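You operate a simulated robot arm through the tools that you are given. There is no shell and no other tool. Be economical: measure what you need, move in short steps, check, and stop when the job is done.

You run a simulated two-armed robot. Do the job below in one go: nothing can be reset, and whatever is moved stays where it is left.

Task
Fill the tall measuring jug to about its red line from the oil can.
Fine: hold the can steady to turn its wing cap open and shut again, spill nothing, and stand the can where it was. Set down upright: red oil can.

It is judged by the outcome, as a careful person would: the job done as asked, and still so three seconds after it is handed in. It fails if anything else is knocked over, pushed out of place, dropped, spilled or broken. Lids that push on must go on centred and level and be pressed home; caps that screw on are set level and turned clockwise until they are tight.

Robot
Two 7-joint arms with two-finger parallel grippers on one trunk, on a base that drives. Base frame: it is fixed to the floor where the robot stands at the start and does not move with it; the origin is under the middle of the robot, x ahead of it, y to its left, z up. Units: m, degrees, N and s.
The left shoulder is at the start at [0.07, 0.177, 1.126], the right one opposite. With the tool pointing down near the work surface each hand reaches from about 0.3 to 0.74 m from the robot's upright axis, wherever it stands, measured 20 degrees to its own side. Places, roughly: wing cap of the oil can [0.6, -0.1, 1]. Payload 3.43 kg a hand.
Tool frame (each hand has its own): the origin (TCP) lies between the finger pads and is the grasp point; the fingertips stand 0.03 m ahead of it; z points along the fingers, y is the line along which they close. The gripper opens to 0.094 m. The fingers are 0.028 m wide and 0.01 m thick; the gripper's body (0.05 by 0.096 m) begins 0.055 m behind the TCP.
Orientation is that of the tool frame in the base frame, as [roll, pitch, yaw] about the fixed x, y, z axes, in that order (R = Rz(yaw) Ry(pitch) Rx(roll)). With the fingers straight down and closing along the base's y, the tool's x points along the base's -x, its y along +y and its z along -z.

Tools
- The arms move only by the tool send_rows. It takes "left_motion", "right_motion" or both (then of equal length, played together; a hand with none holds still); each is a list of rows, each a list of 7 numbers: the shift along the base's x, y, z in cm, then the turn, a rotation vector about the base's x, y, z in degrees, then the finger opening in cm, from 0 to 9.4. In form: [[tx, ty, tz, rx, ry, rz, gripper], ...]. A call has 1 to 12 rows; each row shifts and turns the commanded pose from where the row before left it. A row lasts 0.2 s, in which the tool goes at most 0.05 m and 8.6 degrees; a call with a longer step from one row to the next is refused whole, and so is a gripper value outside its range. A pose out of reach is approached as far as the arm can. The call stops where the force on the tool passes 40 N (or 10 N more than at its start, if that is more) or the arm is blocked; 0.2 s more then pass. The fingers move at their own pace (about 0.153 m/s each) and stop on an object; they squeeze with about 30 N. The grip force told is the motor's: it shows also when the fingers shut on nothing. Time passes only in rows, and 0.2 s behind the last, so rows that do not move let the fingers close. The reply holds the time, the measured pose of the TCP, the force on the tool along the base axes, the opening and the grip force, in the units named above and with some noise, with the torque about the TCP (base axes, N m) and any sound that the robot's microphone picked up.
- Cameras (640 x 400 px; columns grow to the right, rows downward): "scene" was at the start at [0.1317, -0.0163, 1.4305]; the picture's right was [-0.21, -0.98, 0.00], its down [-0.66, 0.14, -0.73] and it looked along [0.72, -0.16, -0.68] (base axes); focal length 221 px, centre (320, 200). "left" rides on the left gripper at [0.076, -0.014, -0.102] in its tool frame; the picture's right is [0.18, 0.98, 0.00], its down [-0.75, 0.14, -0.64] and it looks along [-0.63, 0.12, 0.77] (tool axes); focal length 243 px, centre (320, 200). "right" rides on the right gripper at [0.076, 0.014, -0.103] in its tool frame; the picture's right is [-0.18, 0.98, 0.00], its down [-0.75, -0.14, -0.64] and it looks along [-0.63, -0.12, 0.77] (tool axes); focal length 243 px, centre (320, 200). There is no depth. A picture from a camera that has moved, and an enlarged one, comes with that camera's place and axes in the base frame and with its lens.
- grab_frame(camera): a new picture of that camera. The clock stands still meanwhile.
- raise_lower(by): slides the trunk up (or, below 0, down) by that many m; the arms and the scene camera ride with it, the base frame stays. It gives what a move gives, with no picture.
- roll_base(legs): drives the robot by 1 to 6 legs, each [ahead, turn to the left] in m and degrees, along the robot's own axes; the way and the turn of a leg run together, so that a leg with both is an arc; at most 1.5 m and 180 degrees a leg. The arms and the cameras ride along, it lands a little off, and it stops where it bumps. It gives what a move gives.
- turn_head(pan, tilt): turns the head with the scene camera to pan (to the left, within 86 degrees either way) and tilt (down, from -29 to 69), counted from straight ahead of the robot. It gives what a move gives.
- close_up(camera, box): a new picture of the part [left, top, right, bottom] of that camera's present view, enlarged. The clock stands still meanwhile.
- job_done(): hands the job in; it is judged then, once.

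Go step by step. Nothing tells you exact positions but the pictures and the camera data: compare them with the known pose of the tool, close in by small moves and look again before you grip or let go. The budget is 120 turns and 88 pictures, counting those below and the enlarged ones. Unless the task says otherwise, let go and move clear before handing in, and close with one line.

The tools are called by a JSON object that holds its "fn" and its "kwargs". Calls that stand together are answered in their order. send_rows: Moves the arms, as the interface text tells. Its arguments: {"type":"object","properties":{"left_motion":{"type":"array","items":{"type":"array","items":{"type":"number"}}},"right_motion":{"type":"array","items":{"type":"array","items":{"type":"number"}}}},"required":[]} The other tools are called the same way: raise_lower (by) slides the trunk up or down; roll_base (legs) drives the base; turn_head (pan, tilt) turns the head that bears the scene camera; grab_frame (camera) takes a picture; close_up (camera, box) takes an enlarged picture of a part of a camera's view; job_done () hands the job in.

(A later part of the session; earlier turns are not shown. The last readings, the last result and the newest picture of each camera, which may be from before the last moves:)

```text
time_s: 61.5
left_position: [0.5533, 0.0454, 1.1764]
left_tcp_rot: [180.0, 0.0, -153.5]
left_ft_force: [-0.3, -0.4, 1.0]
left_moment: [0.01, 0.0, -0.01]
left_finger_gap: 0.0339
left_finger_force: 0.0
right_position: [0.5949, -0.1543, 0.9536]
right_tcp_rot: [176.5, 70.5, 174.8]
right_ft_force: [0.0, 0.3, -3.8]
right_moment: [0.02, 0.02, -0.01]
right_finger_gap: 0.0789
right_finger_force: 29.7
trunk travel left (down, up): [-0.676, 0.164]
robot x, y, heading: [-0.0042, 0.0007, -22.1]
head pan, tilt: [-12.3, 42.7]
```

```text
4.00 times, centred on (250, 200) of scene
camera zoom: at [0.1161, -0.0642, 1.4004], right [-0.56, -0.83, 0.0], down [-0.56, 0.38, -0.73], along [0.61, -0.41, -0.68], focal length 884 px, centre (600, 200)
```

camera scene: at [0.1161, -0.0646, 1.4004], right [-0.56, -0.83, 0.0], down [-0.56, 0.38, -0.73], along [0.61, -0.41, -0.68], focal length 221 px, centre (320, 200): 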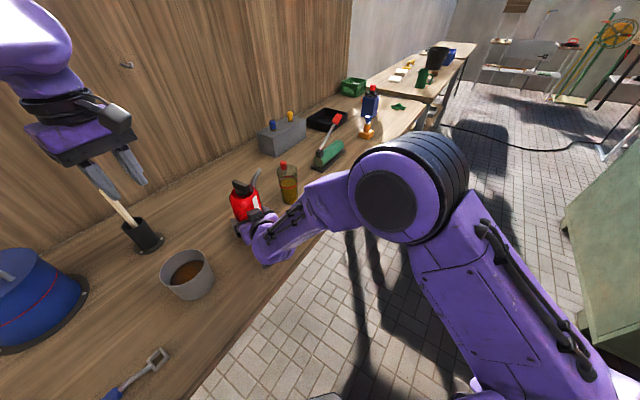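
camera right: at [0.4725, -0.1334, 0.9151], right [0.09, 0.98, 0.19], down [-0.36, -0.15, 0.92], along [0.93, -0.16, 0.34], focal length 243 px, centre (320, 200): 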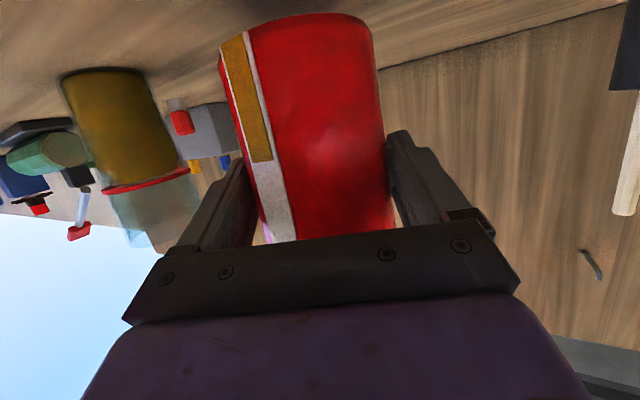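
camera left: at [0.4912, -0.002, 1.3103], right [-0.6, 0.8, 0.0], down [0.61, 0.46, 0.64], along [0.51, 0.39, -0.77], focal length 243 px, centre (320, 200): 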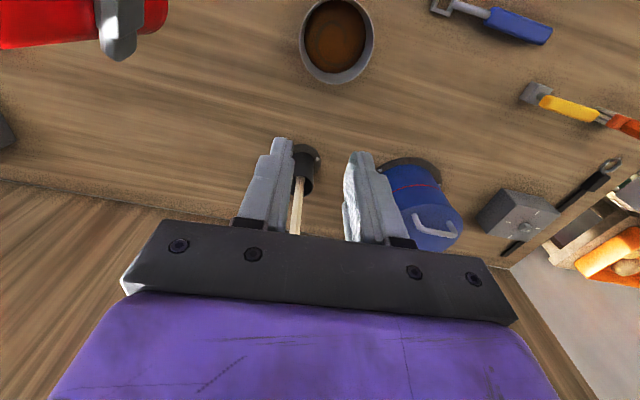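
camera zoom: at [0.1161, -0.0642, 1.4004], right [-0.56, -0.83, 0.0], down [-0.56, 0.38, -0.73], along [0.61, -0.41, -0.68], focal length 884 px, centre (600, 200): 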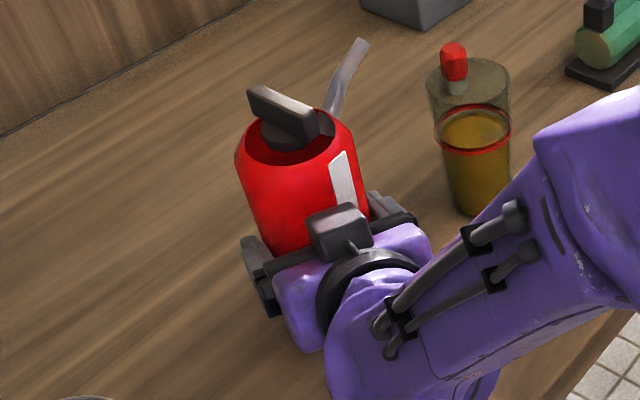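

The arm refuses to go further to +y. A small left turn of the base, with the can held clear of the bench, will give it slack.

{"fn": "raise_lower", "kwargs": {"by": 0.02}}

{"fn": "roll_base", "kwargs": {"legs": [[0, 5]]}}

```text
time_s: 62.2
left_position: [0.5538, 0.0452, 1.1965]
left_tcp_rot: [-180.0, 0.0, -153.5]
left_ft_force: [0.7, -0.5, 0.4]
left_moment: [-0.04, 0.04, -0.02]
left_finger_gap: 0.0342
left_finger_force: 0.0
right_position: [0.5942, -0.154, 0.975]
right_tcp_rot: [176.4, 70.6, 174.8]
right_ft_force: [0.9, -0.3, -3.2]
right_moment: [-0.01, 0.03, -0.02]
right_finger_gap: 0.0792
right_finger_force: 30.0
trunk travel left (down, up): [-0.696, 0.144]
robot x, y, heading: [0.0011, -0.0022, -22.2]
head pan, tilt: [-12.3, 42.7]
```

```text
time_s: 63.1
left_position: [0.548, 0.0899, 1.1963]
left_tcp_rot: [179.8, 0.2, -148.6]
left_ft_force: [0.1, 0.2, -0.2]
left_moment: [0.03, 0.0, 0.01]
left_finger_gap: 0.0334
left_finger_force: 0.1
right_position: [0.6055, -0.1043, 0.9748]
right_tcp_rot: [176.2, 70.6, 179.4]
right_ft_force: [-0.4, 0.1, -3.1]
right_moment: [0.0, 0.02, -0.01]
right_finger_gap: 0.0789
right_finger_force: 29.8
trunk travel left (down, up): [-0.696, 0.144]
robot x, y, heading: [0.0009, -0.001, -17.4]
head pan, tilt: [-12.3, 42.7]
```

That gave slack. Now I'll move the hand back to (0.590, -0.144) and trim the orientation.

{"fn": "send_rows", "kwargs": {"right_motion": [[-0.4, -1, 0, -0.3, 0.1, -0.9, 7], [-0.4, -1, 0, -0.3, 0.1, -0.9, 7], [-0.4, -1, 0, -0.3, 0.2, -0.8, 7], [-0.3, -1, 0, -0.2, 0.1, -0.8, 7], [0, 0, 0, 0, 0, 0, 7], [0, 0, 0, 0, 0, 0, 7], [0, 0, 0, 0, 0, 0, 7]]}}

{"fn": "close_up", "kwargs": {"camera": "scene", "box": [220, 150, 340, 250]}}

```text
time_s: 64.7
left_position: [0.5478, 0.0915, 1.1962]
left_tcp_rot: [-179.9, 0.0, -148.6]
left_ft_force: [-0.4, 0.6, 0.3]
left_moment: [0.03, 0.0, -0.01]
left_finger_gap: 0.0338
left_finger_force: 0.0
right_position: [0.5908, -0.1439, 0.9745]
right_tcp_rot: [179.8, 70.2, 179.3]
right_ft_force: [-0.7, 0.1, -3.5]
right_moment: [0.03, 0.06, 0.01]
right_finger_gap: 0.0789
right_finger_force: 30.2
trunk travel left (down, up): [-0.696, 0.144]
robot x, y, heading: [0.0015, -0.0009, -17.0]
head pan, tilt: [-12.3, 42.7]
```

```text
4.00 times, centred on (280, 200) of scene
camera zoom: at [0.1213, -0.0543, 1.4204], right [-0.49, -0.87, 0.0], down [-0.59, 0.33, -0.73], along [0.64, -0.36, -0.68], focal length 884 px, centre (480, 200)
```

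zoom: 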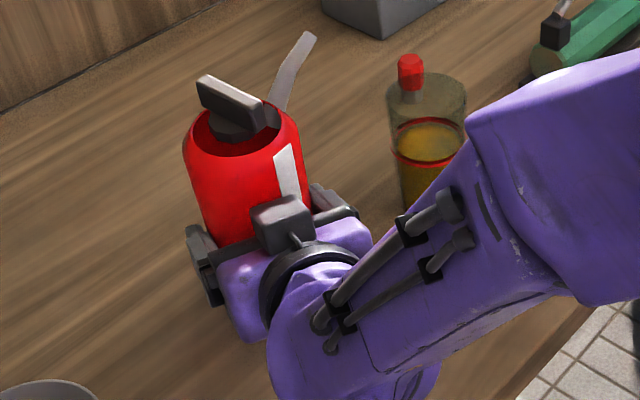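

The pose is exact again. I'll lower the can with the trunk in steps until the bench takes the weight.

{"fn": "raise_lower", "kwargs": {"by": -0.025}}

{"fn": "grab_frame", "kwargs": {"camera": "right"}}

```text
time_s: 65.4
left_position: [0.5478, 0.0913, 1.1718]
left_tcp_rot: [180.0, 0.0, -148.6]
left_ft_force: [-0.9, -0.5, 0.7]
left_moment: [0.02, 0.01, -0.02]
left_finger_gap: 0.0341
left_finger_force: 0.1
right_position: [0.5895, -0.143, 0.9507]
right_tcp_rot: [179.8, 70.2, 179.4]
right_ft_force: [-0.8, -0.4, -4.1]
right_moment: [0.02, 0.04, -0.02]
right_finger_gap: 0.0791
right_finger_force: 30.4
trunk travel left (down, up): [-0.671, 0.169]
robot x, y, heading: [-0.0009, 0.001, -16.9]
head pan, tilt: [-12.3, 42.7]
```

```text
26 pictures are left
camera right: at [0.468, -0.1275, 0.9118], right [0.07, 0.98, 0.17], down [-0.35, -0.14, 0.93], along [0.93, -0.13, 0.33], focal length 243 px, centre (320, 200)
```

right: 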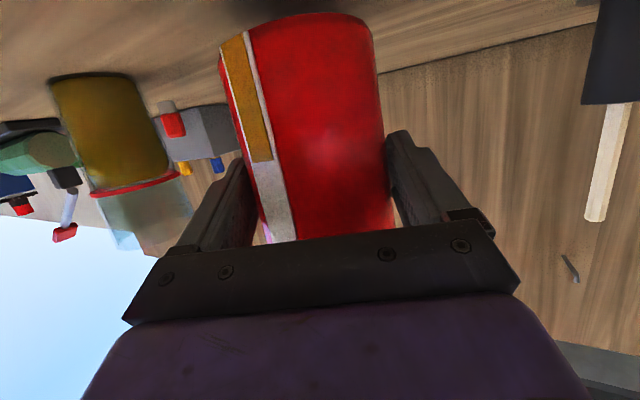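

By my estimate the can's bottom is still about 2 cm up. I'll keep lowering.

{"fn": "raise_lower", "kwargs": {"by": -0.014}}

{"fn": "raise_lower", "kwargs": {"by": -0.005}}

```text
time_s: 66.0
left_position: [0.5483, 0.0917, 1.1573]
left_tcp_rot: [-179.9, 0.0, -148.6]
left_ft_force: [-0.2, 0.0, 0.6]
left_moment: [-0.01, -0.01, 0.0]
left_finger_gap: 0.0339
left_finger_force: 0.1
right_position: [0.5904, -0.1441, 0.9363]
right_tcp_rot: [179.8, 70.2, 179.5]
right_ft_force: [-0.2, -0.3, -3.0]
right_moment: [0.02, 0.05, -0.02]
right_finger_gap: 0.0791
right_finger_force: 30.2
trunk travel left (down, up): [-0.657, 0.183]
robot x, y, heading: [-0.0009, 0.0026, -17.1]
head pan, tilt: [-12.3, 42.7]
```

```text
time_s: 66.5
left_position: [0.5487, 0.0915, 1.1518]
left_tcp_rot: [-179.9, 0.0, -148.7]
left_ft_force: [-0.7, 0.3, 0.3]
left_moment: [-0.01, 0.0, 0.01]
left_finger_gap: 0.0342
left_finger_force: 0.1
right_position: [0.5909, -0.1434, 0.9308]
right_tcp_rot: [179.8, 70.1, 179.4]
right_ft_force: [0.7, -0.1, -4.3]
right_moment: [0.0, 0.05, -0.02]
right_finger_gap: 0.0791
right_finger_force: 30.1
trunk travel left (down, up): [-0.652, 0.188]
robot x, y, heading: [-0.0006, -0.0018, -17.0]
head pan, tilt: [-12.3, 42.7]
```

No contact yet. I'll continue in small steps.

{"fn": "raise_lower", "kwargs": {"by": -0.003}}

{"fn": "raise_lower", "kwargs": {"by": -0.003}}

{"fn": "close_up", "kwargs": {"camera": "right", "box": [200, 0, 400, 125]}}

```text
time_s: 67.1
left_position: [0.5463, 0.0913, 1.1501]
left_tcp_rot: [-179.9, 0.1, -148.6]
left_ft_force: [-0.1, -0.2, 0.5]
left_moment: [-0.01, -0.02, 0.01]
left_finger_gap: 0.0341
left_finger_force: 0.2
right_position: [0.5899, -0.1447, 0.9296]
right_tcp_rot: [179.7, 70.5, 179.3]
right_ft_force: [-0.4, -0.2, 8.9]
right_moment: [0.14, 0.23, -0.01]
right_finger_gap: 0.0789
right_finger_force: 29.4
trunk travel left (down, up): [-0.649, 0.191]
robot x, y, heading: [-0.0016, -0.0004, -17.2]
head pan, tilt: [-12.3, 42.7]
```

```text
time_s: 67.6
left_position: [0.546, 0.0913, 1.1475]
left_tcp_rot: [-179.9, 0.0, -148.6]
left_ft_force: [-0.3, 0.3, 0.7]
left_moment: [-0.05, -0.04, 0.02]
left_finger_gap: 0.0342
left_finger_force: 0.0
right_position: [0.5903, -0.1452, 0.9289]
right_tcp_rot: [179.7, 70.6, 179.1]
right_ft_force: [6.9, -2.8, 25.4]
right_moment: [-0.05, 0.09, 0.0]
right_finger_gap: 0.0795
right_finger_force: 29.8
trunk travel left (down, up): [-0.646, 0.194]
robot x, y, heading: [-0.003, -0.0019, -17.0]
head pan, tilt: [-12.3, 42.7]
```

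```text
3.20 times, centred on (300, 62) of right
camera zoom: at [0.4682, -0.128, 0.8902], right [0.07, 0.98, 0.18], down [-0.36, -0.14, 0.92], along [0.93, -0.13, 0.34], focal length 776 px, centre (384, 640)
```

zoom: 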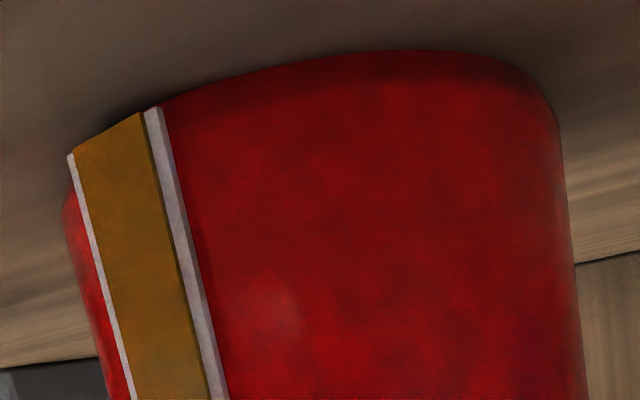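

The can stands on the bench. I'll ease the pressure with a 3 mm lift of the trunk, then bring the left hand back over the cap.

{"fn": "raise_lower", "kwargs": {"by": 0.003}}

{"fn": "send_rows", "kwargs": {"left_motion": [[0.8, -3.9, 0, 0, 0, -1, 4], [0.8, -3.9, 0, 0, 0, -1, 4], [0.8, -3.9, 0, 0, 0, -1, 4], [0.8, -3.9, 0, 0, 0, -1, 4], [0.8, -3.9, 0, 0, 0, -0.9, 4], [0.8, -3.9, -2, 0, 0, 0, 4], [0, 0, 0, 0, 0, 0, 4]]}}

{"fn": "grab_frame", "kwargs": {"camera": "left"}}

```text
time_s: 68.1
left_position: [0.547, 0.0926, 1.1508]
left_tcp_rot: [-179.9, 0.1, -148.6]
left_ft_force: [-1.1, 0.3, -0.5]
left_moment: [0.02, -0.02, 0.02]
left_finger_gap: 0.0338
left_finger_force: 0.0
right_position: [0.5893, -0.1444, 0.9284]
right_tcp_rot: [179.9, 70.3, 179.3]
right_ft_force: [7.1, -3.1, 19.1]
right_moment: [-0.08, 0.0, 0.02]
right_finger_gap: 0.0791
right_finger_force: 30.1
trunk travel left (down, up): [-0.649, 0.191]
robot x, y, heading: [-0.0021, -0.0028, -17.3]
head pan, tilt: [-12.3, 42.7]
```

```text
time_s: 69.7
left_position: [0.5952, -0.137, 1.1272]
left_tcp_rot: [180.0, 0.1, -153.4]
left_ft_force: [0.3, 0.6, -0.7]
left_moment: [0.0, -0.02, 0.01]
left_finger_gap: 0.0401
left_finger_force: 0.0
left hand out of reach, approached as far as the arm can: row 6
right_position: [0.5892, -0.1431, 0.9273]
right_tcp_rot: [179.9, 69.9, 179.7]
right_ft_force: [-1.7, 0.3, 6.2]
right_moment: [-0.04, 0.26, -0.01]
right_finger_gap: 0.0793
right_finger_force: 30.0
trunk travel left (down, up): [-0.649, 0.191]
robot x, y, heading: [-0.0004, 0.0, -16.9]
head pan, tilt: [-12.3, 42.7]
```

```text
24 pictures are left
camera left: at [0.5321, -0.1824, 1.2309], right [-0.6, 0.8, 0.0], down [0.61, 0.46, 0.64], along [0.51, 0.39, -0.77], focal length 243 px, centre (320, 200)
```

left: 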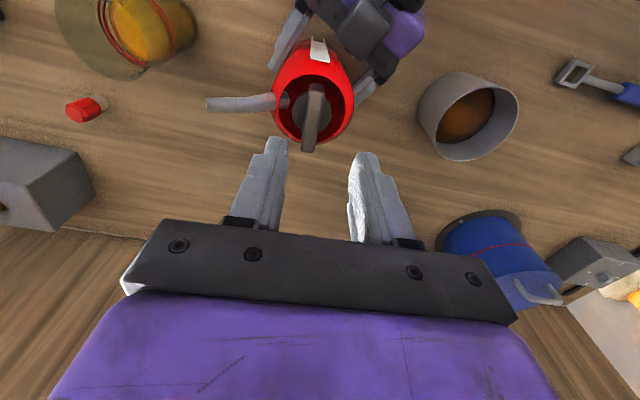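

The wing is well aligned with the left fingers. I'll descend over it.

{"fn": "send_rows", "kwargs": {"left_motion": [[0, -0.3, -2, 0, 0, 0, 3.4], [0, -0.3, -2, 0, 0, 0, 3.4], [0, 0, -1.5, 0, 0, 0, 3.4], [0, 0, 0, 0, 0, 0, 3.4]]}}

{"fn": "grab_frame", "kwargs": {"camera": "left"}}

```text
time_s: 70.7
left_position: [0.606, -0.1498, 1.0782]
left_tcp_rot: [179.9, 0.0, -153.5]
left_ft_force: [-0.3, -0.2, -0.3]
left_moment: [-0.03, 0.02, -0.01]
left_finger_gap: 0.034
left_finger_force: 0.1
left hand out of reach, approached as far as the arm can: row 1, 2, 3
right_position: [0.59, -0.1436, 0.9271]
right_tcp_rot: [179.8, 70.0, 179.3]
right_ft_force: [-0.3, -0.3, -5.0]
right_moment: [-0.01, 0.03, -0.01]
right_finger_gap: 0.0789
right_finger_force: 29.8
trunk travel left (down, up): [-0.649, 0.191]
robot x, y, heading: [-0.0013, 0.0019, -17.1]
head pan, tilt: [-12.3, 42.7]
```

```text
23 pictures are left
camera left: at [0.5439, -0.1971, 1.1806], right [-0.6, 0.8, 0.0], down [0.61, 0.46, 0.64], along [0.51, 0.39, -0.77], focal length 243 px, centre (320, 200)
```

left: 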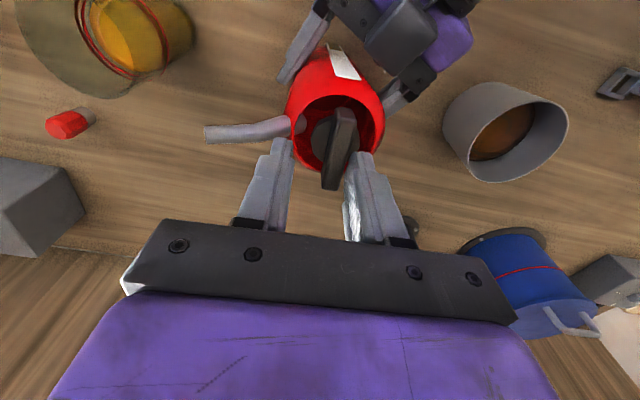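

The left arm overshot near its reach limit. I'll pull back toward the cap centre before descending.

{"fn": "send_rows", "kwargs": {"left_motion": [[-0.6, 0.3, 0, 0, 0, 0, 3.4], [-0.6, 0.35, 0, 0, 0, 0, 3.4], [0, 0, 0, 0, 0, 0, 3.4]]}}

{"fn": "grab_frame", "kwargs": {"camera": "left"}}

```text
time_s: 71.5
left_position: [0.6034, -0.1521, 1.0819]
left_tcp_rot: [179.9, -0.1, -153.5]
left_ft_force: [0.1, -0.2, -0.5]
left_moment: [-0.01, 0.04, -0.07]
left_finger_gap: 0.0337
left_finger_force: 0.0
left hand out of reach, approached as far as the arm can: row 1, 2
right_position: [0.5905, -0.1436, 0.9287]
right_tcp_rot: [179.7, 70.2, 179.3]
right_ft_force: [0.2, 0.5, -3.5]
right_moment: [0.0, 0.07, -0.03]
right_finger_gap: 0.079
right_finger_force: 30.1
trunk travel left (down, up): [-0.649, 0.191]
robot x, y, heading: [0.0002, -0.0005, -17.3]
head pan, tilt: [-12.3, 42.7]
```

```text
22 pictures are left
camera left: at [0.5409, -0.1988, 1.1848], right [-0.6, 0.8, 0.0], down [0.61, 0.46, 0.64], along [0.51, 0.39, -0.77], focal length 243 px, centre (320, 200)
```

left: 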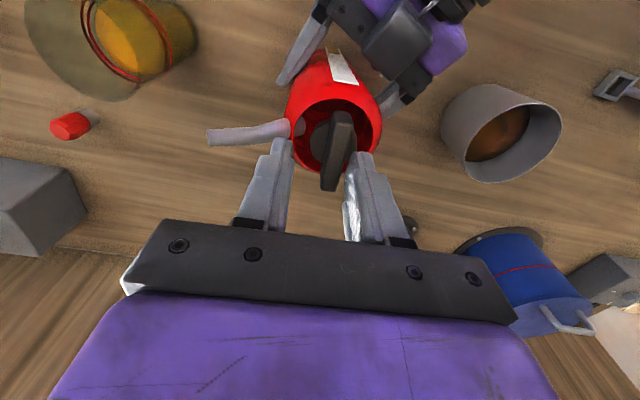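

The left arm is at a limit because the trunk is low. The clean fix is to set the can down, release it, restore the trunk and base to the earlier configuration, and grasp again. First I'll lift the left hand away.

{"fn": "send_rows", "kwargs": {"left_motion": [[0, 0, 2.5, 0, 0, 0, 3.4], [0, 0, 2.5, 0, 0, 0, 3.4], [-0.5, 1, 2.5, 0, 0, 0, 3.4], [-0.8, 3.9, 0, 0, 0, 0, 3.4], [-0.8, 3.9, 0, 0, 0, 0, 3.4], [-0.8, 3.9, 0, 0, 0, 0, 3.4], [-0.8, 3.9, 0, 0, 0, 0, 3.4], [0, 3, 0, 0, 0, 0, 3.4], [0, 0, 0, 0, 0, 0, 3.4]]}}

{"fn": "raise_lower", "kwargs": {"by": -0.002}}

```text
time_s: 73.5
left_position: [0.6298, -0.0332, 1.1788]
left_tcp_rot: [179.8, 0.1, -153.5]
left_ft_force: [-0.9, 0.6, -0.3]
left_moment: [0.0, -0.02, -0.01]
left_finger_gap: 0.0338
left_finger_force: 0.1
left hand out of reach, approached as far as the arm can: row 1, 2, 4, 5, 6, 7, 8
right_position: [0.5899, -0.1433, 0.9273]
right_tcp_rot: [179.7, 70.2, 179.3]
right_ft_force: [-0.3, 0.0, -4.1]
right_moment: [-0.01, 0.04, -0.01]
right_finger_gap: 0.0792
right_finger_force: 29.8
trunk travel left (down, up): [-0.649, 0.191]
robot x, y, heading: [0.0014, 0.0016, -17.0]
head pan, tilt: [-12.3, 42.7]
```

```text
time_s: 74.0
left_position: [0.6288, -0.0332, 1.1757]
left_tcp_rot: [179.9, 0.0, -153.6]
left_ft_force: [-0.1, -0.2, -0.5]
left_moment: [-0.01, 0.0, -0.03]
left_finger_gap: 0.0339
left_finger_force: 0.2
right_position: [0.5909, -0.1444, 0.9265]
right_tcp_rot: [179.7, 70.3, 179.3]
right_ft_force: [0.6, -1.0, 1.8]
right_moment: [-0.04, 0.15, 0.03]
right_finger_gap: 0.0789
right_finger_force: 29.7
trunk travel left (down, up): [-0.647, 0.193]
robot x, y, heading: [0.0007, 0.0009, -16.8]
head pan, tilt: [-12.3, 42.7]
```

The bench carries the can now. I'll open the right hand and withdraw along its approach line.

{"fn": "send_rows", "kwargs": {"right_motion": [[0, 0, 0, 0, 0, 0, 8.4], [0, 0, 0, 0, 0, 0, 9.4], [0, 0, 0, 0, 0, 0, 9.4]]}}

{"fn": "grab_frame", "kwargs": {"camera": "right"}}

```text
time_s: 74.8
left_position: [0.629, -0.0323, 1.1759]
left_tcp_rot: [179.9, 0.0, -153.5]
left_ft_force: [-0.4, 0.0, 0.1]
left_moment: [-0.01, -0.06, -0.01]
left_finger_gap: 0.034
left_finger_force: 0.0
right_position: [0.5898, -0.1436, 0.9264]
right_tcp_rot: [179.8, 70.1, 179.4]
right_ft_force: [0.3, 0.3, 0.2]
right_moment: [-0.01, 0.01, 0.04]
right_finger_gap: 0.094
right_finger_force: 0.0
trunk travel left (down, up): [-0.647, 0.193]
robot x, y, heading: [-0.0006, 0.0034, -17.0]
head pan, tilt: [-12.3, 42.7]
```

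```text
21 pictures are left
camera right: at [0.4679, -0.1275, 0.8879], right [0.07, 0.98, 0.17], down [-0.35, -0.14, 0.93], along [0.93, -0.13, 0.33], focal length 243 px, centre (320, 200)
```

right: 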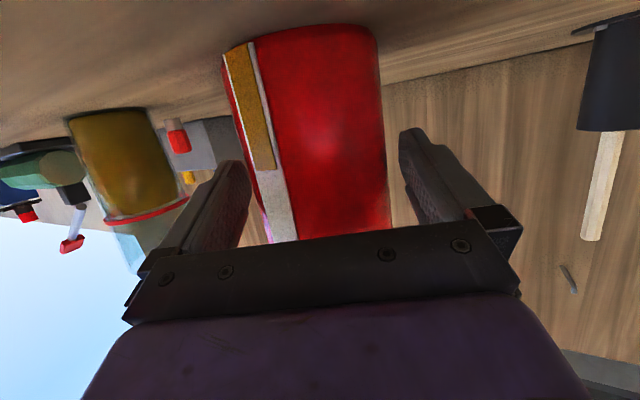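

The can stands free between the open fingers. I'll withdraw slowly.

{"fn": "send_rows", "kwargs": {"right_motion": [[-1, 0, 0.3, 0, 0, 0, 9.4], [-1.5, 0, 0.5, 0, 0, 0, 9.4], [-1.5, 0, 0.5, 0, 0, 0, 9.4], [-1.5, 0, 0.5, 0, 0, 0, 9.4], [0, 0, 0, 0, 0, 0, 9.4]]}}

```text
time_s: 76.0
left_position: [0.6292, -0.034, 1.176]
left_tcp_rot: [179.9, 0.0, -153.5]
left_ft_force: [-0.2, -0.3, 0.6]
left_moment: [-0.01, 0.04, 0.01]
left_finger_gap: 0.0339
left_finger_force: 0.0
right_position: [0.5357, -0.1433, 0.9447]
right_tcp_rot: [179.8, 70.2, 179.3]
right_ft_force: [0.2, 0.2, 0.6]
right_moment: [-0.01, -0.02, 0.0]
right_finger_gap: 0.0942
right_finger_force: 0.1
trunk travel left (down, up): [-0.647, 0.193]
robot x, y, heading: [0.0009, -0.0001, -17.2]
head pan, tilt: [-12.3, 42.7]
```

The withdrawal is clean. I'll back off fully, and swing the left hand's yaw back toward neutral and away.

{"fn": "send_rows", "kwargs": {"right_motion": [[-1.5, 0, 0.5, 0, 0, 0, 9.4], [-1.5, 0, 0.5, 0, 0, 0, 9.4], [-1.5, 0, 0.5, 0, 0, 0, 9.4], [-1.5, 0, 0.5, 0, 0, 0, 9.4], [-1, 0, 0.5, 0, 0, 0, 9.4], [0, 0, 0, 0, 0, 0, 9.4], [0, 0, 0, 0, 0, 0, 9.4]], "left_motion": [[0, 0, 1, 0, 0, -6, 3.4], [-1, 1, 1, 0, 0, -6, 3.4], [-1.5, 1.5, 1, 0, 0, -6, 3.4], [-2, 2, 0, 0, 0, -6, 3.4], [-2, 2, 0, 0, 0, -6, 3.4], [-2, 2, 0, 0, 0, 0, 3.4], [-1, 1, 0, 0, 0, 0, 3.4]]}}

{"fn": "grab_frame", "kwargs": {"camera": "scene"}}

```text
time_s: 77.6
left_position: [0.535, 0.066, 1.2011]
left_tcp_rot: [-179.9, 0.0, 176.5]
left_ft_force: [-0.8, 1.4, 0.7]
left_moment: [0.02, 0.01, -0.02]
left_finger_gap: 0.034
left_finger_force: 0.0
left hand out of reach, approached as far as the arm can: row 1
right_position: [0.4646, -0.1441, 0.969]
right_tcp_rot: [179.8, 70.3, 179.4]
right_ft_force: [0.5, 0.9, -0.5]
right_moment: [0.02, 0.01, -0.03]
right_finger_gap: 0.0938
right_finger_force: 0.0
trunk travel left (down, up): [-0.647, 0.193]
robot x, y, heading: [-0.0008, -0.0031, -17.3]
head pan, tilt: [-12.3, 42.7]
```

```text
20 pictures are left
camera scene: at [0.1203, -0.0539, 1.3715], right [-0.49, -0.87, 0.0], down [-0.59, 0.33, -0.73], along [0.64, -0.36, -0.68], focal length 221 px, centre (320, 200)
```

scene: 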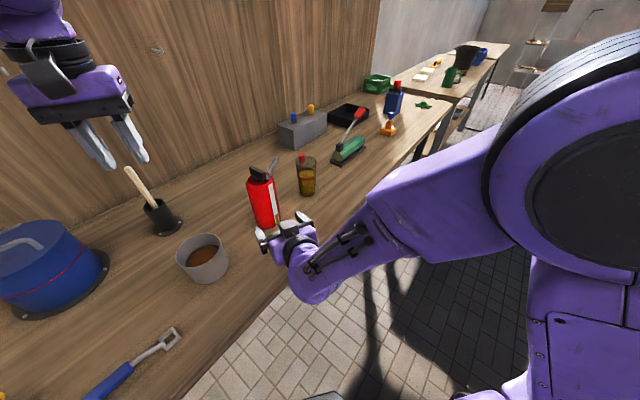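

The can stands upright near its original spot. I'll restore the trunk height (+0.059) and the heading (-5°).

{"fn": "raise_lower", "kwargs": {"by": 0.059}}

{"fn": "roll_base", "kwargs": {"legs": [[0, -5]]}}

{"fn": "close_up", "kwargs": {"camera": "scene", "box": [190, 140, 310, 240]}}

```text
time_s: 78.6
left_position: [0.5358, 0.0657, 1.2603]
left_tcp_rot: [179.9, -0.1, 176.5]
left_ft_force: [0.3, 0.7, -0.2]
left_moment: [0.0, -0.01, 0.03]
left_finger_gap: 0.0339
left_finger_force: 0.0
right_position: [0.4652, -0.1438, 1.0281]
right_tcp_rot: [179.8, 70.1, 179.4]
right_ft_force: [0.3, 0.6, -0.4]
right_moment: [-0.02, 0.04, -0.01]
right_finger_gap: 0.0938
right_finger_force: 0.1
trunk travel left (down, up): [-0.706, 0.134]
robot x, y, heading: [-0.0002, 0.0008, -17.3]
head pan, tilt: [-12.3, 42.7]
```

```text
time_s: 79.5
left_position: [0.5389, 0.0189, 1.262]
left_tcp_rot: [180.0, 0.0, 171.5]
left_ft_force: [-0.2, 0.3, -0.1]
left_moment: [-0.01, -0.03, 0.0]
left_finger_gap: 0.034
left_finger_force: 0.0
right_position: [0.4515, -0.1836, 1.0283]
right_tcp_rot: [180.0, 70.2, 174.5]
right_ft_force: [0.6, -0.4, -0.5]
right_moment: [0.02, 0.01, -0.01]
right_finger_gap: 0.094
right_finger_force: 0.0
trunk travel left (down, up): [-0.706, 0.134]
robot x, y, heading: [0.0005, 0.0017, -22.1]
head pan, tilt: [-12.3, 42.7]
```

```text
4.00 times, centred on (250, 190) of scene
camera zoom: at [0.1156, -0.0628, 1.4306], right [-0.57, -0.82, 0.0], down [-0.56, 0.38, -0.74], along [0.6, -0.42, -0.68], focal length 884 px, centre (600, 240)
```

zoom: 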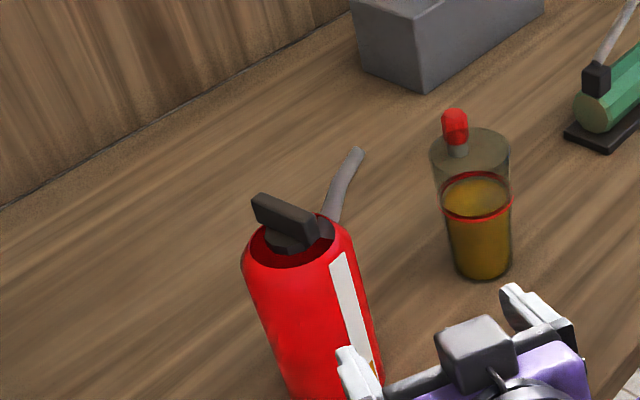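

The can is within about 5 mm of its original place, and the jug's oil is at the red line. I'll line up the right hand for the second grasp.

{"fn": "send_rows", "kwargs": {"right_motion": [[0.8, 1.4, -1.2, 0, 0, 1.7, 9.4], [0.8, 1.4, -1.2, 0, 0, 1.7, 9.4], [0.8, 1.4, -1.2, 0, 0, 1.6, 9.4], [0.8, 0, -1.2, 0, 0, 0, 9.4], [0, 0, 0, 0, 0, 0, 9.4], [0, 0, 0, 0, 0, 0, 9.4]]}}

{"fn": "grab_frame", "kwargs": {"camera": "right"}}

```text
time_s: 80.9
left_position: [0.5393, 0.0172, 1.2625]
left_tcp_rot: [179.9, 0.0, 171.4]
left_ft_force: [-0.3, 0.2, 0.2]
left_moment: [-0.02, 0.02, 0.02]
left_finger_gap: 0.0339
left_finger_force: 0.0
right_position: [0.487, -0.1454, 0.9932]
right_tcp_rot: [175.8, 71.6, 174.6]
right_ft_force: [-0.2, -0.7, 0.0]
right_moment: [-0.01, -0.03, 0.01]
right_finger_gap: 0.094
right_finger_force: 0.0
trunk travel left (down, up): [-0.706, 0.134]
robot x, y, heading: [0.0006, 0.002, -22.4]
head pan, tilt: [-12.3, 42.7]
```

```text
18 pictures are left
camera right: at [0.3659, -0.1278, 0.954], right [0.08, 0.98, 0.2], down [-0.38, -0.15, 0.91], along [0.92, -0.15, 0.35], focal length 243 px, centre (320, 200)
```

right: 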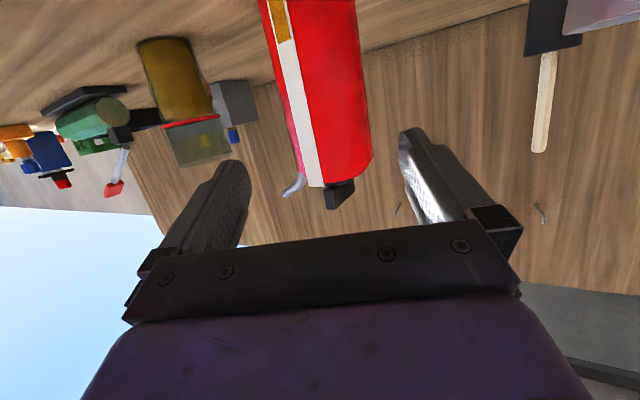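

Pointing straight ahead is again near the wrist limit. For holding only, I can grip from the more natural azimuth of about -12°, so I'll set up that approach line instead.

{"fn": "send_rows", "kwargs": {"right_motion": [[-0.3, 0.6, -0.2, -0.5, 0.3, -3.7, 9.4], [0.3, 0.6, -0.3, -0.5, 0.4, -3.7, 9.4], [0.4, 0.6, -0.3, -0.6, 0.4, -3.7, 9.4], [0.4, 0.6, -0.2, 0, 0, 0, 9.4], [0, 0, 0, 0, 0, 0, 9.4], [0, 0, 0, 0, 0, 0, 9.4]]}}

```text
time_s: 82.5
left_position: [0.5395, 0.0181, 1.2602]
left_tcp_rot: [179.9, 0.1, 171.5]
left_ft_force: [0.0, -0.5, 0.4]
left_moment: [0.01, 0.0, 0.01]
left_finger_gap: 0.0341
left_finger_force: 0.1
right_position: [0.5033, -0.1405, 1.0021]
right_tcp_rot: [169.3, 70.1, 154.6]
right_ft_force: [-0.2, -0.7, -1.0]
right_moment: [0.01, 0.01, -0.01]
right_finger_gap: 0.0939
right_finger_force: 0.1
trunk travel left (down, up): [-0.706, 0.134]
robot x, y, heading: [0.0002, -0.0015, -22.3]
head pan, tilt: [-12.3, 42.7]
stopped in row 6 (right hand): the arm was blocked; the commanded pose is now the measured one
```

The right arm posture itself, with the elbow high, is what blocks it. I'll look at it with the head panned to the right.

{"fn": "turn_head", "kwargs": {"pan": -60, "tilt": 45}}

{"fn": "grab_frame", "kwargs": {"camera": "scene"}}

```text
time_s: 83.7
left_position: [0.5399, 0.0165, 1.2616]
left_tcp_rot: [179.9, 0.0, 171.5]
left_ft_force: [0.5, -0.8, -0.5]
left_moment: [0.0, 0.0, 0.01]
left_finger_gap: 0.034
left_finger_force: 0.1
right_position: [0.5045, -0.1403, 1.0018]
right_tcp_rot: [169.3, 70.2, 154.6]
right_ft_force: [-0.3, 0.3, 0.4]
right_moment: [-0.01, -0.01, 0.01]
right_finger_gap: 0.0944
right_finger_force: 0.1
trunk travel left (down, up): [-0.706, 0.134]
robot x, y, heading: [-0.0015, 0.0033, -22.1]
head pan, tilt: [-60.0, 45.0]
```

```text
17 pictures are left
camera scene: at [0.0578, -0.0979, 1.4272], right [-0.99, -0.14, 0.0], down [-0.1, 0.7, -0.71], along [0.1, -0.7, -0.71], focal length 221 px, centre (320, 200)
```

scene: 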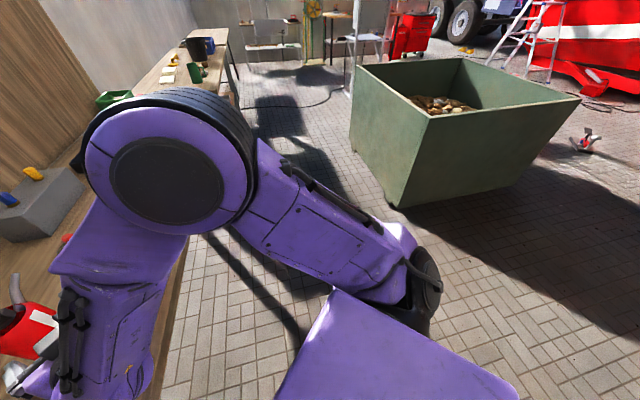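

The forearm is steep and the wrist is at its bend limit with the trunk this high. The lower trunk suited this arm, and turning the base slightly more right should keep the left arm in reach, so I'll back off, lower the trunk and turn 3°.

{"fn": "send_rows", "kwargs": {"right_motion": [[-1.5, 0.4, 0, 0, 0, 0, 9.4], [-1.5, 0.4, 0, 0, 0, 0, 9.4], [0, 0, 0, 0, 0, 0, 9.4]]}}

{"fn": "roll_base", "kwargs": {"legs": [[0, -4]]}}

{"fn": "raise_lower", "kwargs": {"by": -0.05}}

{"fn": "turn_head", "kwargs": {"pan": -12.3, "tilt": 42.7}}

```text
time_s: 84.5
left_position: [0.5394, 0.0172, 1.2612]
left_tcp_rot: [180.0, 0.0, 171.4]
left_ft_force: [0.4, -0.5, -0.8]
left_moment: [-0.01, -0.02, 0.02]
left_finger_gap: 0.0341
left_finger_force: 0.0
right_position: [0.4742, -0.1334, 1.0017]
right_tcp_rot: [169.1, 70.2, 154.3]
right_ft_force: [1.4, -0.5, -0.4]
right_moment: [0.02, 0.03, 0.02]
right_finger_gap: 0.094
right_finger_force: 0.0
trunk travel left (down, up): [-0.706, 0.134]
robot x, y, heading: [-0.0013, 0.0025, -22.4]
head pan, tilt: [-60.0, 45.0]
```

```text
time_s: 85.3
left_position: [0.5411, -0.0181, 1.2608]
left_tcp_rot: [180.0, 0.0, 167.4]
left_ft_force: [0.5, 0.5, -0.5]
left_moment: [0.0, 0.01, 0.01]
left_finger_gap: 0.034
left_finger_force: 0.1
right_position: [0.4646, -0.1635, 1.0038]
right_tcp_rot: [169.3, 70.3, 150.5]
right_ft_force: [0.7, 0.2, 1.0]
right_moment: [0.01, 0.02, -0.02]
right_finger_gap: 0.0938
right_finger_force: 0.2
trunk travel left (down, up): [-0.706, 0.134]
robot x, y, heading: [0.0017, -0.0026, -26.1]
head pan, tilt: [-60.0, 45.0]
```

```text
time_s: 86.2
left_position: [0.54, -0.0187, 1.2117]
left_tcp_rot: [179.9, 0.0, 167.4]
left_ft_force: [-0.5, 0.6, 0.2]
left_moment: [-0.03, -0.02, 0.01]
left_finger_gap: 0.034
left_finger_force: 0.3
right_position: [0.4635, -0.1646, 0.9546]
right_tcp_rot: [168.8, 70.3, 150.0]
right_ft_force: [0.5, 0.4, 0.9]
right_moment: [-0.04, -0.01, -0.01]
right_finger_gap: 0.094
right_finger_force: 0.2
trunk travel left (down, up): [-0.656, 0.184]
robot x, y, heading: [-0.0051, -0.0036, -26.2]
head pan, tilt: [-60.0, 45.0]
```

```text
time_s: 87.4
left_position: [0.5396, -0.0199, 1.2112]
left_tcp_rot: [179.8, 0.1, 167.4]
left_ft_force: [0.0, 0.0, -0.3]
left_moment: [0.0, -0.01, -0.02]
left_finger_gap: 0.0339
left_finger_force: 0.0
right_position: [0.4644, -0.1653, 0.9529]
right_tcp_rot: [168.7, 70.3, 150.0]
right_ft_force: [0.7, -0.1, 0.7]
right_moment: [0.0, 0.01, -0.01]
right_finger_gap: 0.0941
right_finger_force: 0.1
trunk travel left (down, up): [-0.656, 0.184]
robot x, y, heading: [-0.0004, 0.0012, -26.5]
head pan, tilt: [-12.3, 42.7]
```

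Now the right hand needs about 4° of roll correction and a move onto an approach line at azimuth -17°.

{"fn": "send_rows", "kwargs": {"right_motion": [[0.7, 1.4, 0.7, -1.2, 0.4, 0.4, 9.4], [0.7, 1.4, 0.7, -1.1, 0.4, 0.4, 9.4], [0.7, 1.4, 0.7, -1.1, 0.3, 0.4, 9.4], [0.7, 1.3, 0.8, 0, 0, 0, 9.4], [0, 0, 0, 0, 0, 0, 9.4], [0, 0, 0, 0, 0, 0, 9.4]]}}

{"fn": "grab_frame", "kwargs": {"camera": "right"}}

```text
time_s: 89.0
left_position: [0.5383, -0.02, 1.2106]
left_tcp_rot: [179.9, 0.0, 167.4]
left_ft_force: [0.6, 0.1, 0.4]
left_moment: [-0.02, -0.01, 0.0]
left_finger_gap: 0.0341
left_finger_force: 0.0
right_position: [0.5, -0.1296, 1.0028]
right_tcp_rot: [169.2, 70.9, 149.1]
right_ft_force: [-0.5, -0.3, 0.0]
right_moment: [0.01, 0.02, 0.0]
right_finger_gap: 0.0941
right_finger_force: 0.1
trunk travel left (down, up): [-0.656, 0.184]
robot x, y, heading: [0.001, 0.0032, -26.3]
head pan, tilt: [-12.3, 42.7]
stopped in row 6 (right hand): the arm was blocked; the commanded pose is now the measured one
```

```text
16 pictures are left
camera right: at [0.3919, -0.0701, 0.9646], right [0.4, 0.89, 0.23], down [-0.41, -0.06, 0.91], along [0.82, -0.46, 0.34], focal length 243 px, centre (320, 200)
```

right: 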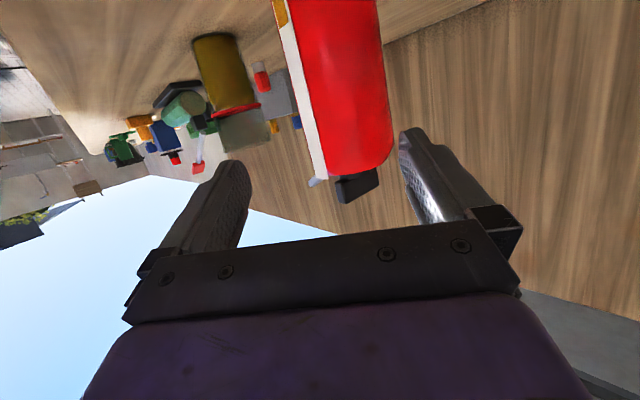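

The right arm is cramped because the can lies across the robot's midline at this heading. The better arrangement is to face ahead, hold the can with the left hand and turn the cap with the right from above. I'll retract, raise the trunk for clearance and turn the base back.

{"fn": "send_rows", "kwargs": {"right_motion": [[-2, 0, 0, 0, 0, 0, 9.4], [-2, -1, 0, 0, 0, 0, 9.4], [-2, -2, 0, 0, 0, 0, 9.4], [-1, -2, 0, 0, 0, 0, 9.4], [0, 0, 0, 0, 0, 0, 9.4]]}}

{"fn": "raise_lower", "kwargs": {"by": 0.15}}

{"fn": "roll_base", "kwargs": {"legs": [[0, 22]]}}

{"fn": "grab_frame", "kwargs": {"camera": "scene"}}

```text
time_s: 90.2
left_position: [0.5396, -0.0185, 1.2104]
left_tcp_rot: [179.9, 0.0, 167.4]
left_ft_force: [-0.2, 1.0, 0.4]
left_moment: [-0.02, 0.02, -0.03]
left_finger_gap: 0.0341
left_finger_force: 0.2
right_position: [0.4331, -0.1782, 1.0006]
right_tcp_rot: [170.3, 70.7, 150.5]
right_ft_force: [0.1, 0.0, -0.5]
right_moment: [0.02, -0.03, 0.04]
right_finger_gap: 0.0939
right_finger_force: 0.0
trunk travel left (down, up): [-0.656, 0.184]
robot x, y, heading: [0.0021, 0.0043, -26.1]
head pan, tilt: [-12.3, 42.7]
```

```text
time_s: 92.0
left_position: [0.5392, -0.0192, 1.3622]
left_tcp_rot: [179.8, -0.1, 167.4]
left_ft_force: [-0.6, -0.5, -0.1]
left_moment: [0.02, -0.02, -0.01]
left_finger_gap: 0.0337
left_finger_force: 0.1
right_position: [0.4314, -0.1788, 1.1504]
right_tcp_rot: [170.2, 70.7, 150.3]
right_ft_force: [0.4, 0.4, 0.3]
right_moment: [0.0, -0.03, 0.02]
right_finger_gap: 0.0942
right_finger_force: 0.2
trunk travel left (down, up): [-0.806, 0.034]
robot x, y, heading: [-0.0006, -0.0011, -26.5]
head pan, tilt: [-12.3, 42.7]
```

```text
time_s: 93.5
left_position: [0.5078, 0.1821, 1.3611]
left_tcp_rot: [180.0, -0.1, -170.6]
left_ft_force: [-0.2, 0.0, -0.6]
left_moment: [0.03, -0.02, 0.02]
left_finger_gap: 0.034
left_finger_force: 0.0
right_position: [0.4661, -0.0037, 1.1516]
right_tcp_rot: [169.9, 70.8, 172.1]
right_ft_force: [-1.1, 0.7, -0.5]
right_moment: [-0.01, -0.01, -0.01]
right_finger_gap: 0.0938
right_finger_force: 0.0
trunk travel left (down, up): [-0.806, 0.034]
robot x, y, heading: [0.0013, 0.0, -4.1]
head pan, tilt: [-12.3, 42.7]
```

```text
15 pictures are left
camera scene: at [0.1301, -0.0271, 1.5305], right [-0.29, -0.96, 0.0], down [-0.65, 0.19, -0.73], along [0.7, -0.21, -0.68], focal length 221 px, centre (320, 200)
```

scene: 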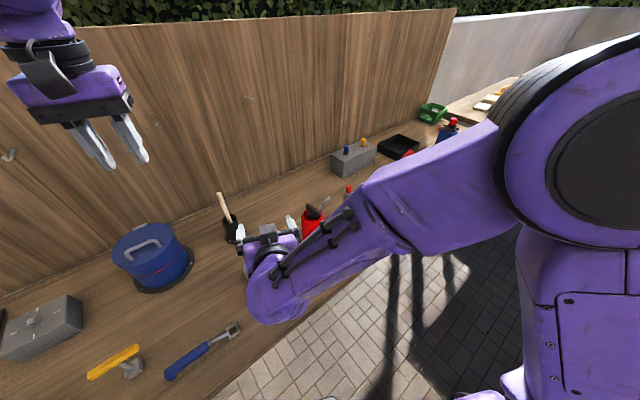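

Both hands are clear. I'll turn the right hand to point down and carry it to the right side while the left waits.

{"fn": "send_rows", "kwargs": {"right_motion": [[-0.4, -2.5, 1, 0, 7.9, 0, 9.4], [-0.4, -2.5, 1, 0, 7.9, 0, 9.4], [-0.4, -2.5, 1, 0, 7.9, 0, 9.4], [-0.4, -2.5, 1, 0, 7.9, 0, 8], [-0.4, -2.5, 1, 0, 7.9, 0, 7], [0, -2.5, 1, 0, 7.9, 0, 6], [0, -2.5, 0, 0, 7.9, 0, 5], [0, -2.5, 0, 0, 7.9, 0, 5], [0, -2.5, 0, 0, 7.9, 0, 5], [0, 0, 0, 0, 0, 0, 5], [0, 0, 0, 0, 0, 0, 5]]}}

{"fn": "raise_lower", "kwargs": {"by": -0.1}}

```text
time_s: 95.9
left_position: [0.5081, 0.183, 1.361]
left_tcp_rot: [179.9, 0.0, -170.6]
left_ft_force: [0.3, 0.1, 0.1]
left_moment: [-0.01, 0.04, -0.03]
left_finger_gap: 0.034
left_finger_force: 0.0
right_position: [0.4462, -0.2302, 1.212]
right_tcp_rot: [177.5, -0.2, 177.4]
right_ft_force: [0.3, 0.0, -0.3]
right_moment: [0.03, 0.02, 0.03]
right_finger_gap: 0.05
right_finger_force: 0.1
trunk travel left (down, up): [-0.806, 0.034]
robot x, y, heading: [-0.0006, 0.0003, -4.5]
head pan, tilt: [-12.3, 42.7]
```

```text
time_s: 97.2
left_position: [0.5071, 0.1829, 1.2613]
left_tcp_rot: [179.9, -0.1, -170.6]
left_ft_force: [0.1, 0.6, 0.5]
left_moment: [0.0, 0.01, 0.0]
left_finger_gap: 0.0337
left_finger_force: 0.0
right_position: [0.445, -0.2314, 1.1104]
right_tcp_rot: [177.4, -0.1, 177.5]
right_ft_force: [0.3, 0.4, 0.2]
right_moment: [0.01, 0.03, -0.01]
right_finger_gap: 0.05
right_finger_force: 0.2
trunk travel left (down, up): [-0.706, 0.134]
robot x, y, heading: [0.0005, 0.0037, -4.5]
head pan, tilt: [-12.3, 42.7]
```

Everything responds well again. Next I'll turn the left hand to azimuth -25° and start pitching it toward horizontal for holding the can.

{"fn": "send_rows", "kwargs": {"left_motion": [[0, -2, 0, 0, 0, -6.9, 9.4], [0, -2, 0, 0, 0, -6.9, 9.4], [0, -2, 0, 0, 0, -6.9, 9.4], [0, -2, 0, 0, 0, -6.9, 9.4], [0, -2, 0, 0, 0, -6.9, 9.4], [-0.4, -2, -1.2, -2.96, -6.34, 0, 9.4], [-0.4, -2, -1.2, -2.96, -6.34, 0, 9.4], [-0.4, -2, -1.2, -2.96, -6.34, 0, 9.4], [-0.4, -2, -1.2, -2.96, -6.34, 0, 9.4], [-0.4, -2, -1.2, -2.96, -6.34, 0, 9.4], [-0.4, -2, -1.2, -2.96, -6.34, 0, 9.4], [0, 0, 0, -2.96, -6.34, 0, 9.4]], "right_motion": [[0, -0.5, 0, 0, 0, 0, 5], [0, -0.5, 0, 0, 0, 0, 5], [0, -0.5, 0, 0, 0, 0, 5], [0, -0.5, 0, 0, 0, 0, 5], [0, -0.5, 0, 0, 0, 0, 5], [0, -0.5, 0, 0, 0, 0, 5], [0, -0.5, 0, 0, 0, 0, 5], [0, -0.5, 0, 0, 0, 0, 5], [0, -0.5, 0, 0, 0, 0, 5], [0, -0.5, 0, 0, 0, 0, 5], [0, 0, 0, 0, 0, 0, 5], [0, 0, 0, 0, 0, 0, 5]]}}

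```text
time_s: 99.8
left_position: [0.484, -0.0364, 1.1906]
left_tcp_rot: [-179.8, 48.9, 155.1]
left_ft_force: [0.2, 0.8, 0.2]
left_moment: [-0.01, 0.02, -0.04]
left_finger_gap: 0.094
left_finger_force: 0.0
right_position: [0.4458, -0.2607, 1.1114]
right_tcp_rot: [177.5, 0.0, 177.5]
right_ft_force: [0.5, 0.7, -0.2]
right_moment: [-0.04, 0.0, -0.03]
right_finger_gap: 0.0501
right_finger_force: 0.1
right hand out of reach, approached as far as the arm can: row 7, 8, 9, 10
trunk travel left (down, up): [-0.706, 0.134]
robot x, y, heading: [-0.0013, -0.0022, -4.5]
head pan, tilt: [-12.3, 42.7]
```

That worked cleanly. I'll finish the pitch and descend to the stand-off in front of the can.

{"fn": "send_rows", "kwargs": {"left_motion": [[0.3, -1.9, -2, -2.96, -6.34, 0, 9.4], [0.3, -1.9, -2, -2.96, -6.34, 0, 9.4], [0.3, -1.9, -2, -2.96, -6.34, 0, 9.4], [0, 0, -2.5, 0, 0, 0, 9.4], [0, 0, -2.5, 0, 0, 0, 9.4], [0, 0, -2.5, 0, 0, 0, 9.4], [0, 0, -2.5, 0, 0, 0, 9.4], [0, 0, -2.5, 0, 0, 0, 9.4], [0, 0, -1.5, 0, 0, 0, 9.4], [0, 0, 0, 0, 0, 0, 9.4], [0, 0, 0, 0, 0, 0, 9.4]]}}

{"fn": "grab_frame", "kwargs": {"camera": "left"}}

```text
time_s: 102.2
left_position: [0.4936, -0.094, 0.9879]
left_tcp_rot: [179.7, 69.9, 154.7]
left_ft_force: [-0.2, -0.1, -0.5]
left_moment: [0.01, 0.01, -0.02]
left_finger_gap: 0.0938
left_finger_force: 0.0
right_position: [0.4472, -0.2608, 1.1121]
right_tcp_rot: [177.4, -0.2, 177.5]
right_ft_force: [0.3, -0.1, 0.6]
right_moment: [-0.01, -0.03, 0.01]
right_finger_gap: 0.0501
right_finger_force: 0.1
trunk travel left (down, up): [-0.706, 0.134]
robot x, y, heading: [-0.0022, -0.0014, -4.3]
head pan, tilt: [-12.3, 42.7]
```

```text
14 pictures are left
camera left: at [0.376, -0.0544, 0.9535], right [0.36, 0.92, -0.17], down [-0.25, 0.27, 0.93], along [0.9, -0.29, 0.33], focal length 243 px, centre (320, 200)
```

left: 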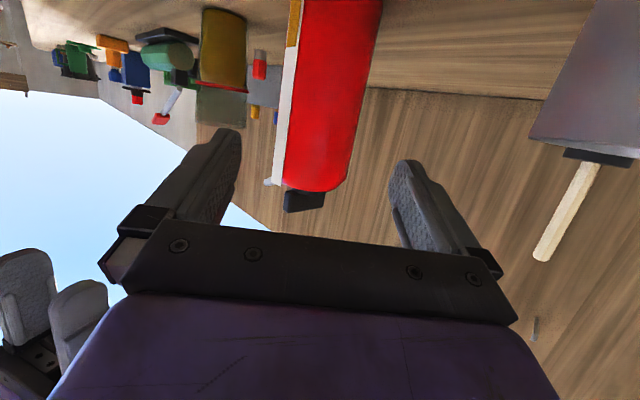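

The can is centred on the left hand's approach line to within about 2 mm. I'll advance around it and close in stages.

{"fn": "send_rows", "kwargs": {"left_motion": [[2.1, -1.0, -0.9, 0, 0, 0, 9.4], [2.1, -1.0, -0.9, 0, 0, 0, 9.4], [2.1, -1.0, -0.8, 0, 0, 0, 9.4], [1.9, -0.9, -0.8, 0, 0, 0, 9.4], [1.8, -0.85, -0.6, 0, 0, 0, 9.4], [0, 0, 0, 0, 0, 0, 9.4], [0, 0, 0, 0, 0, 0, 8.8], [0, 0, 0, 0, 0, 0, 8.2], [0, 0, 0, 0, 0, 0, 7], [0, 0, 0, 0, 0, 0, 7]]}}

{"fn": "close_up", "kwargs": {"camera": "scene", "box": [260, 150, 380, 250]}}

```text
time_s: 104.5
left_position: [0.5937, -0.1412, 0.9473]
left_tcp_rot: [179.6, 69.9, 154.7]
left_ft_force: [1.3, 0.5, -0.5]
left_moment: [-0.07, 0.0, 0.04]
left_finger_gap: 0.0787
left_finger_force: 30.0
right_position: [0.4467, -0.2596, 1.1119]
right_tcp_rot: [177.4, -0.1, 177.5]
right_ft_force: [-0.4, 0.2, 0.0]
right_moment: [-0.02, 0.0, 0.01]
right_finger_gap: 0.0498
right_finger_force: 0.1
trunk travel left (down, up): [-0.706, 0.134]
robot x, y, heading: [-0.0025, 0.0017, -4.3]
head pan, tilt: [-12.3, 42.7]
```

```text
4.00 times, centred on (320, 200) of scene
camera zoom: at [0.1302, -0.026, 1.4305], right [-0.29, -0.96, 0.0], down [-0.65, 0.19, -0.73], along [0.7, -0.21, -0.68], focal length 884 px, centre (320, 200)
```

zoom: 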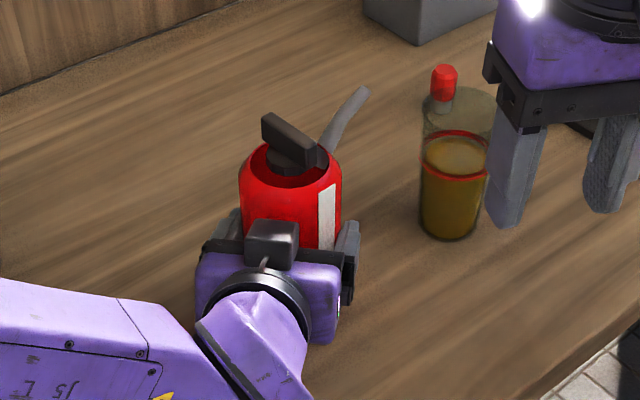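

The left hand holds the can firmly, in place. I'll bring the right hand above the cap, aligned with the open wing at about 24°.

{"fn": "send_rows", "kwargs": {"right_motion": [[2.3, 1.7, 0.8, -0.45, 0, 4.42, 5], [2.6, 2, 0.8, -0.45, 0, 4.42, 5], [2.6, 2, 0, -0.45, 0, 4.42, 5], [2.6, 2, 0, -0.45, 0, 4.42, 5], [2.6, 2, 0, -0.4, 0, 4.42, 5], [2.6, 1.9, 0, -0.4, 0, 4.42, 5], [0, 0, 0, 0, 0, 0, 5], [0, 0, 0, 0, 0, 0, 5]]}}

{"fn": "grab_frame", "kwargs": {"camera": "right"}}

```text
time_s: 106.2
left_position: [0.5941, -0.1414, 0.947]
left_tcp_rot: [179.7, 69.9, 154.6]
left_ft_force: [-0.4, 1.4, -0.5]
left_moment: [0.01, 0.02, -0.01]
left_finger_gap: 0.0787
left_finger_force: 30.0
right_position: [0.4456, -0.2601, 1.1117]
right_tcp_rot: [177.4, -0.1, 177.6]
right_ft_force: [-0.9, 0.2, -0.5]
right_moment: [-0.01, 0.01, -0.03]
right_finger_gap: 0.0499
right_finger_force: 0.0
right hand out of reach, approached as far as the arm can: row 1, 2, 3, 4, 5, 6
trunk travel left (down, up): [-0.706, 0.134]
robot x, y, heading: [-0.0002, 0.0008, -4.4]
head pan, tilt: [-12.3, 42.7]
```

```text
12 pictures are left
camera right: at [0.3711, -0.2469, 1.2136], right [0.23, 0.97, 0.04], down [0.75, -0.2, 0.63], along [0.62, -0.11, -0.77], focal length 243 px, centre (320, 200)
```

right: 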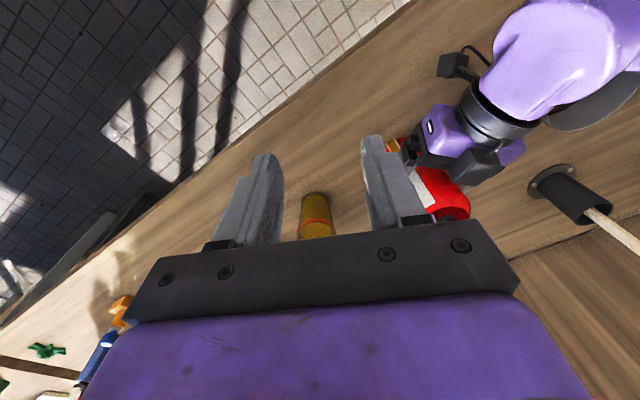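

The right arm didn't move at all, so it seems stuck against a joint limit. I'll try a pure translation first.

{"fn": "send_rows", "kwargs": {"right_motion": [[1.5, 0, 0, 0, 0, 0, 5], [1.5, 0, 0, 0, 0, 0, 5], [1.5, 0, 0, 0, 0, 0, 5], [0, 0, 0, 0, 0, 0, 5]]}}

{"fn": "send_rows", "kwargs": {"right_motion": [[0, 0, 1.5, 0, 0, -4, 5], [0, 0, 1.5, 0, 0, -4, 5], [0, 0, 0, 0, 0, 0, 5]]}}

```text
time_s: 107.2
left_position: [0.5933, -0.1405, 0.9489]
left_tcp_rot: [179.7, 70.0, 154.7]
left_ft_force: [0.5, 0.5, 0.4]
left_moment: [0.0, 0.02, 0.01]
left_finger_gap: 0.0785
left_finger_force: 30.0
right_position: [0.4462, -0.2613, 1.1114]
right_tcp_rot: [177.5, -0.2, 177.5]
right_ft_force: [0.4, -0.5, 0.0]
right_moment: [0.0, 0.01, -0.02]
right_finger_gap: 0.0499
right_finger_force: 0.1
right hand out of reach, approached as far as the arm can: row 1, 2, 3
trunk travel left (down, up): [-0.706, 0.134]
robot x, y, heading: [0.0024, -0.0002, -4.2]
head pan, tilt: [-12.3, 42.7]
```

```text
time_s: 108.0
left_position: [0.5943, -0.1414, 0.948]
left_tcp_rot: [179.7, 69.9, 154.7]
left_ft_force: [-0.7, 0.0, 0.0]
left_moment: [-0.04, 0.02, 0.01]
left_finger_gap: 0.0784
left_finger_force: 30.2
right_position: [0.4475, -0.2607, 1.1405]
right_tcp_rot: [177.4, -0.1, 169.3]
right_ft_force: [-0.6, -1.3, 0.5]
right_moment: [-0.04, 0.02, 0.0]
right_finger_gap: 0.0502
right_finger_force: 0.1
trunk travel left (down, up): [-0.706, 0.134]
robot x, y, heading: [-0.0043, -0.0019, -4.6]
head pan, tilt: [-12.3, 42.7]
```

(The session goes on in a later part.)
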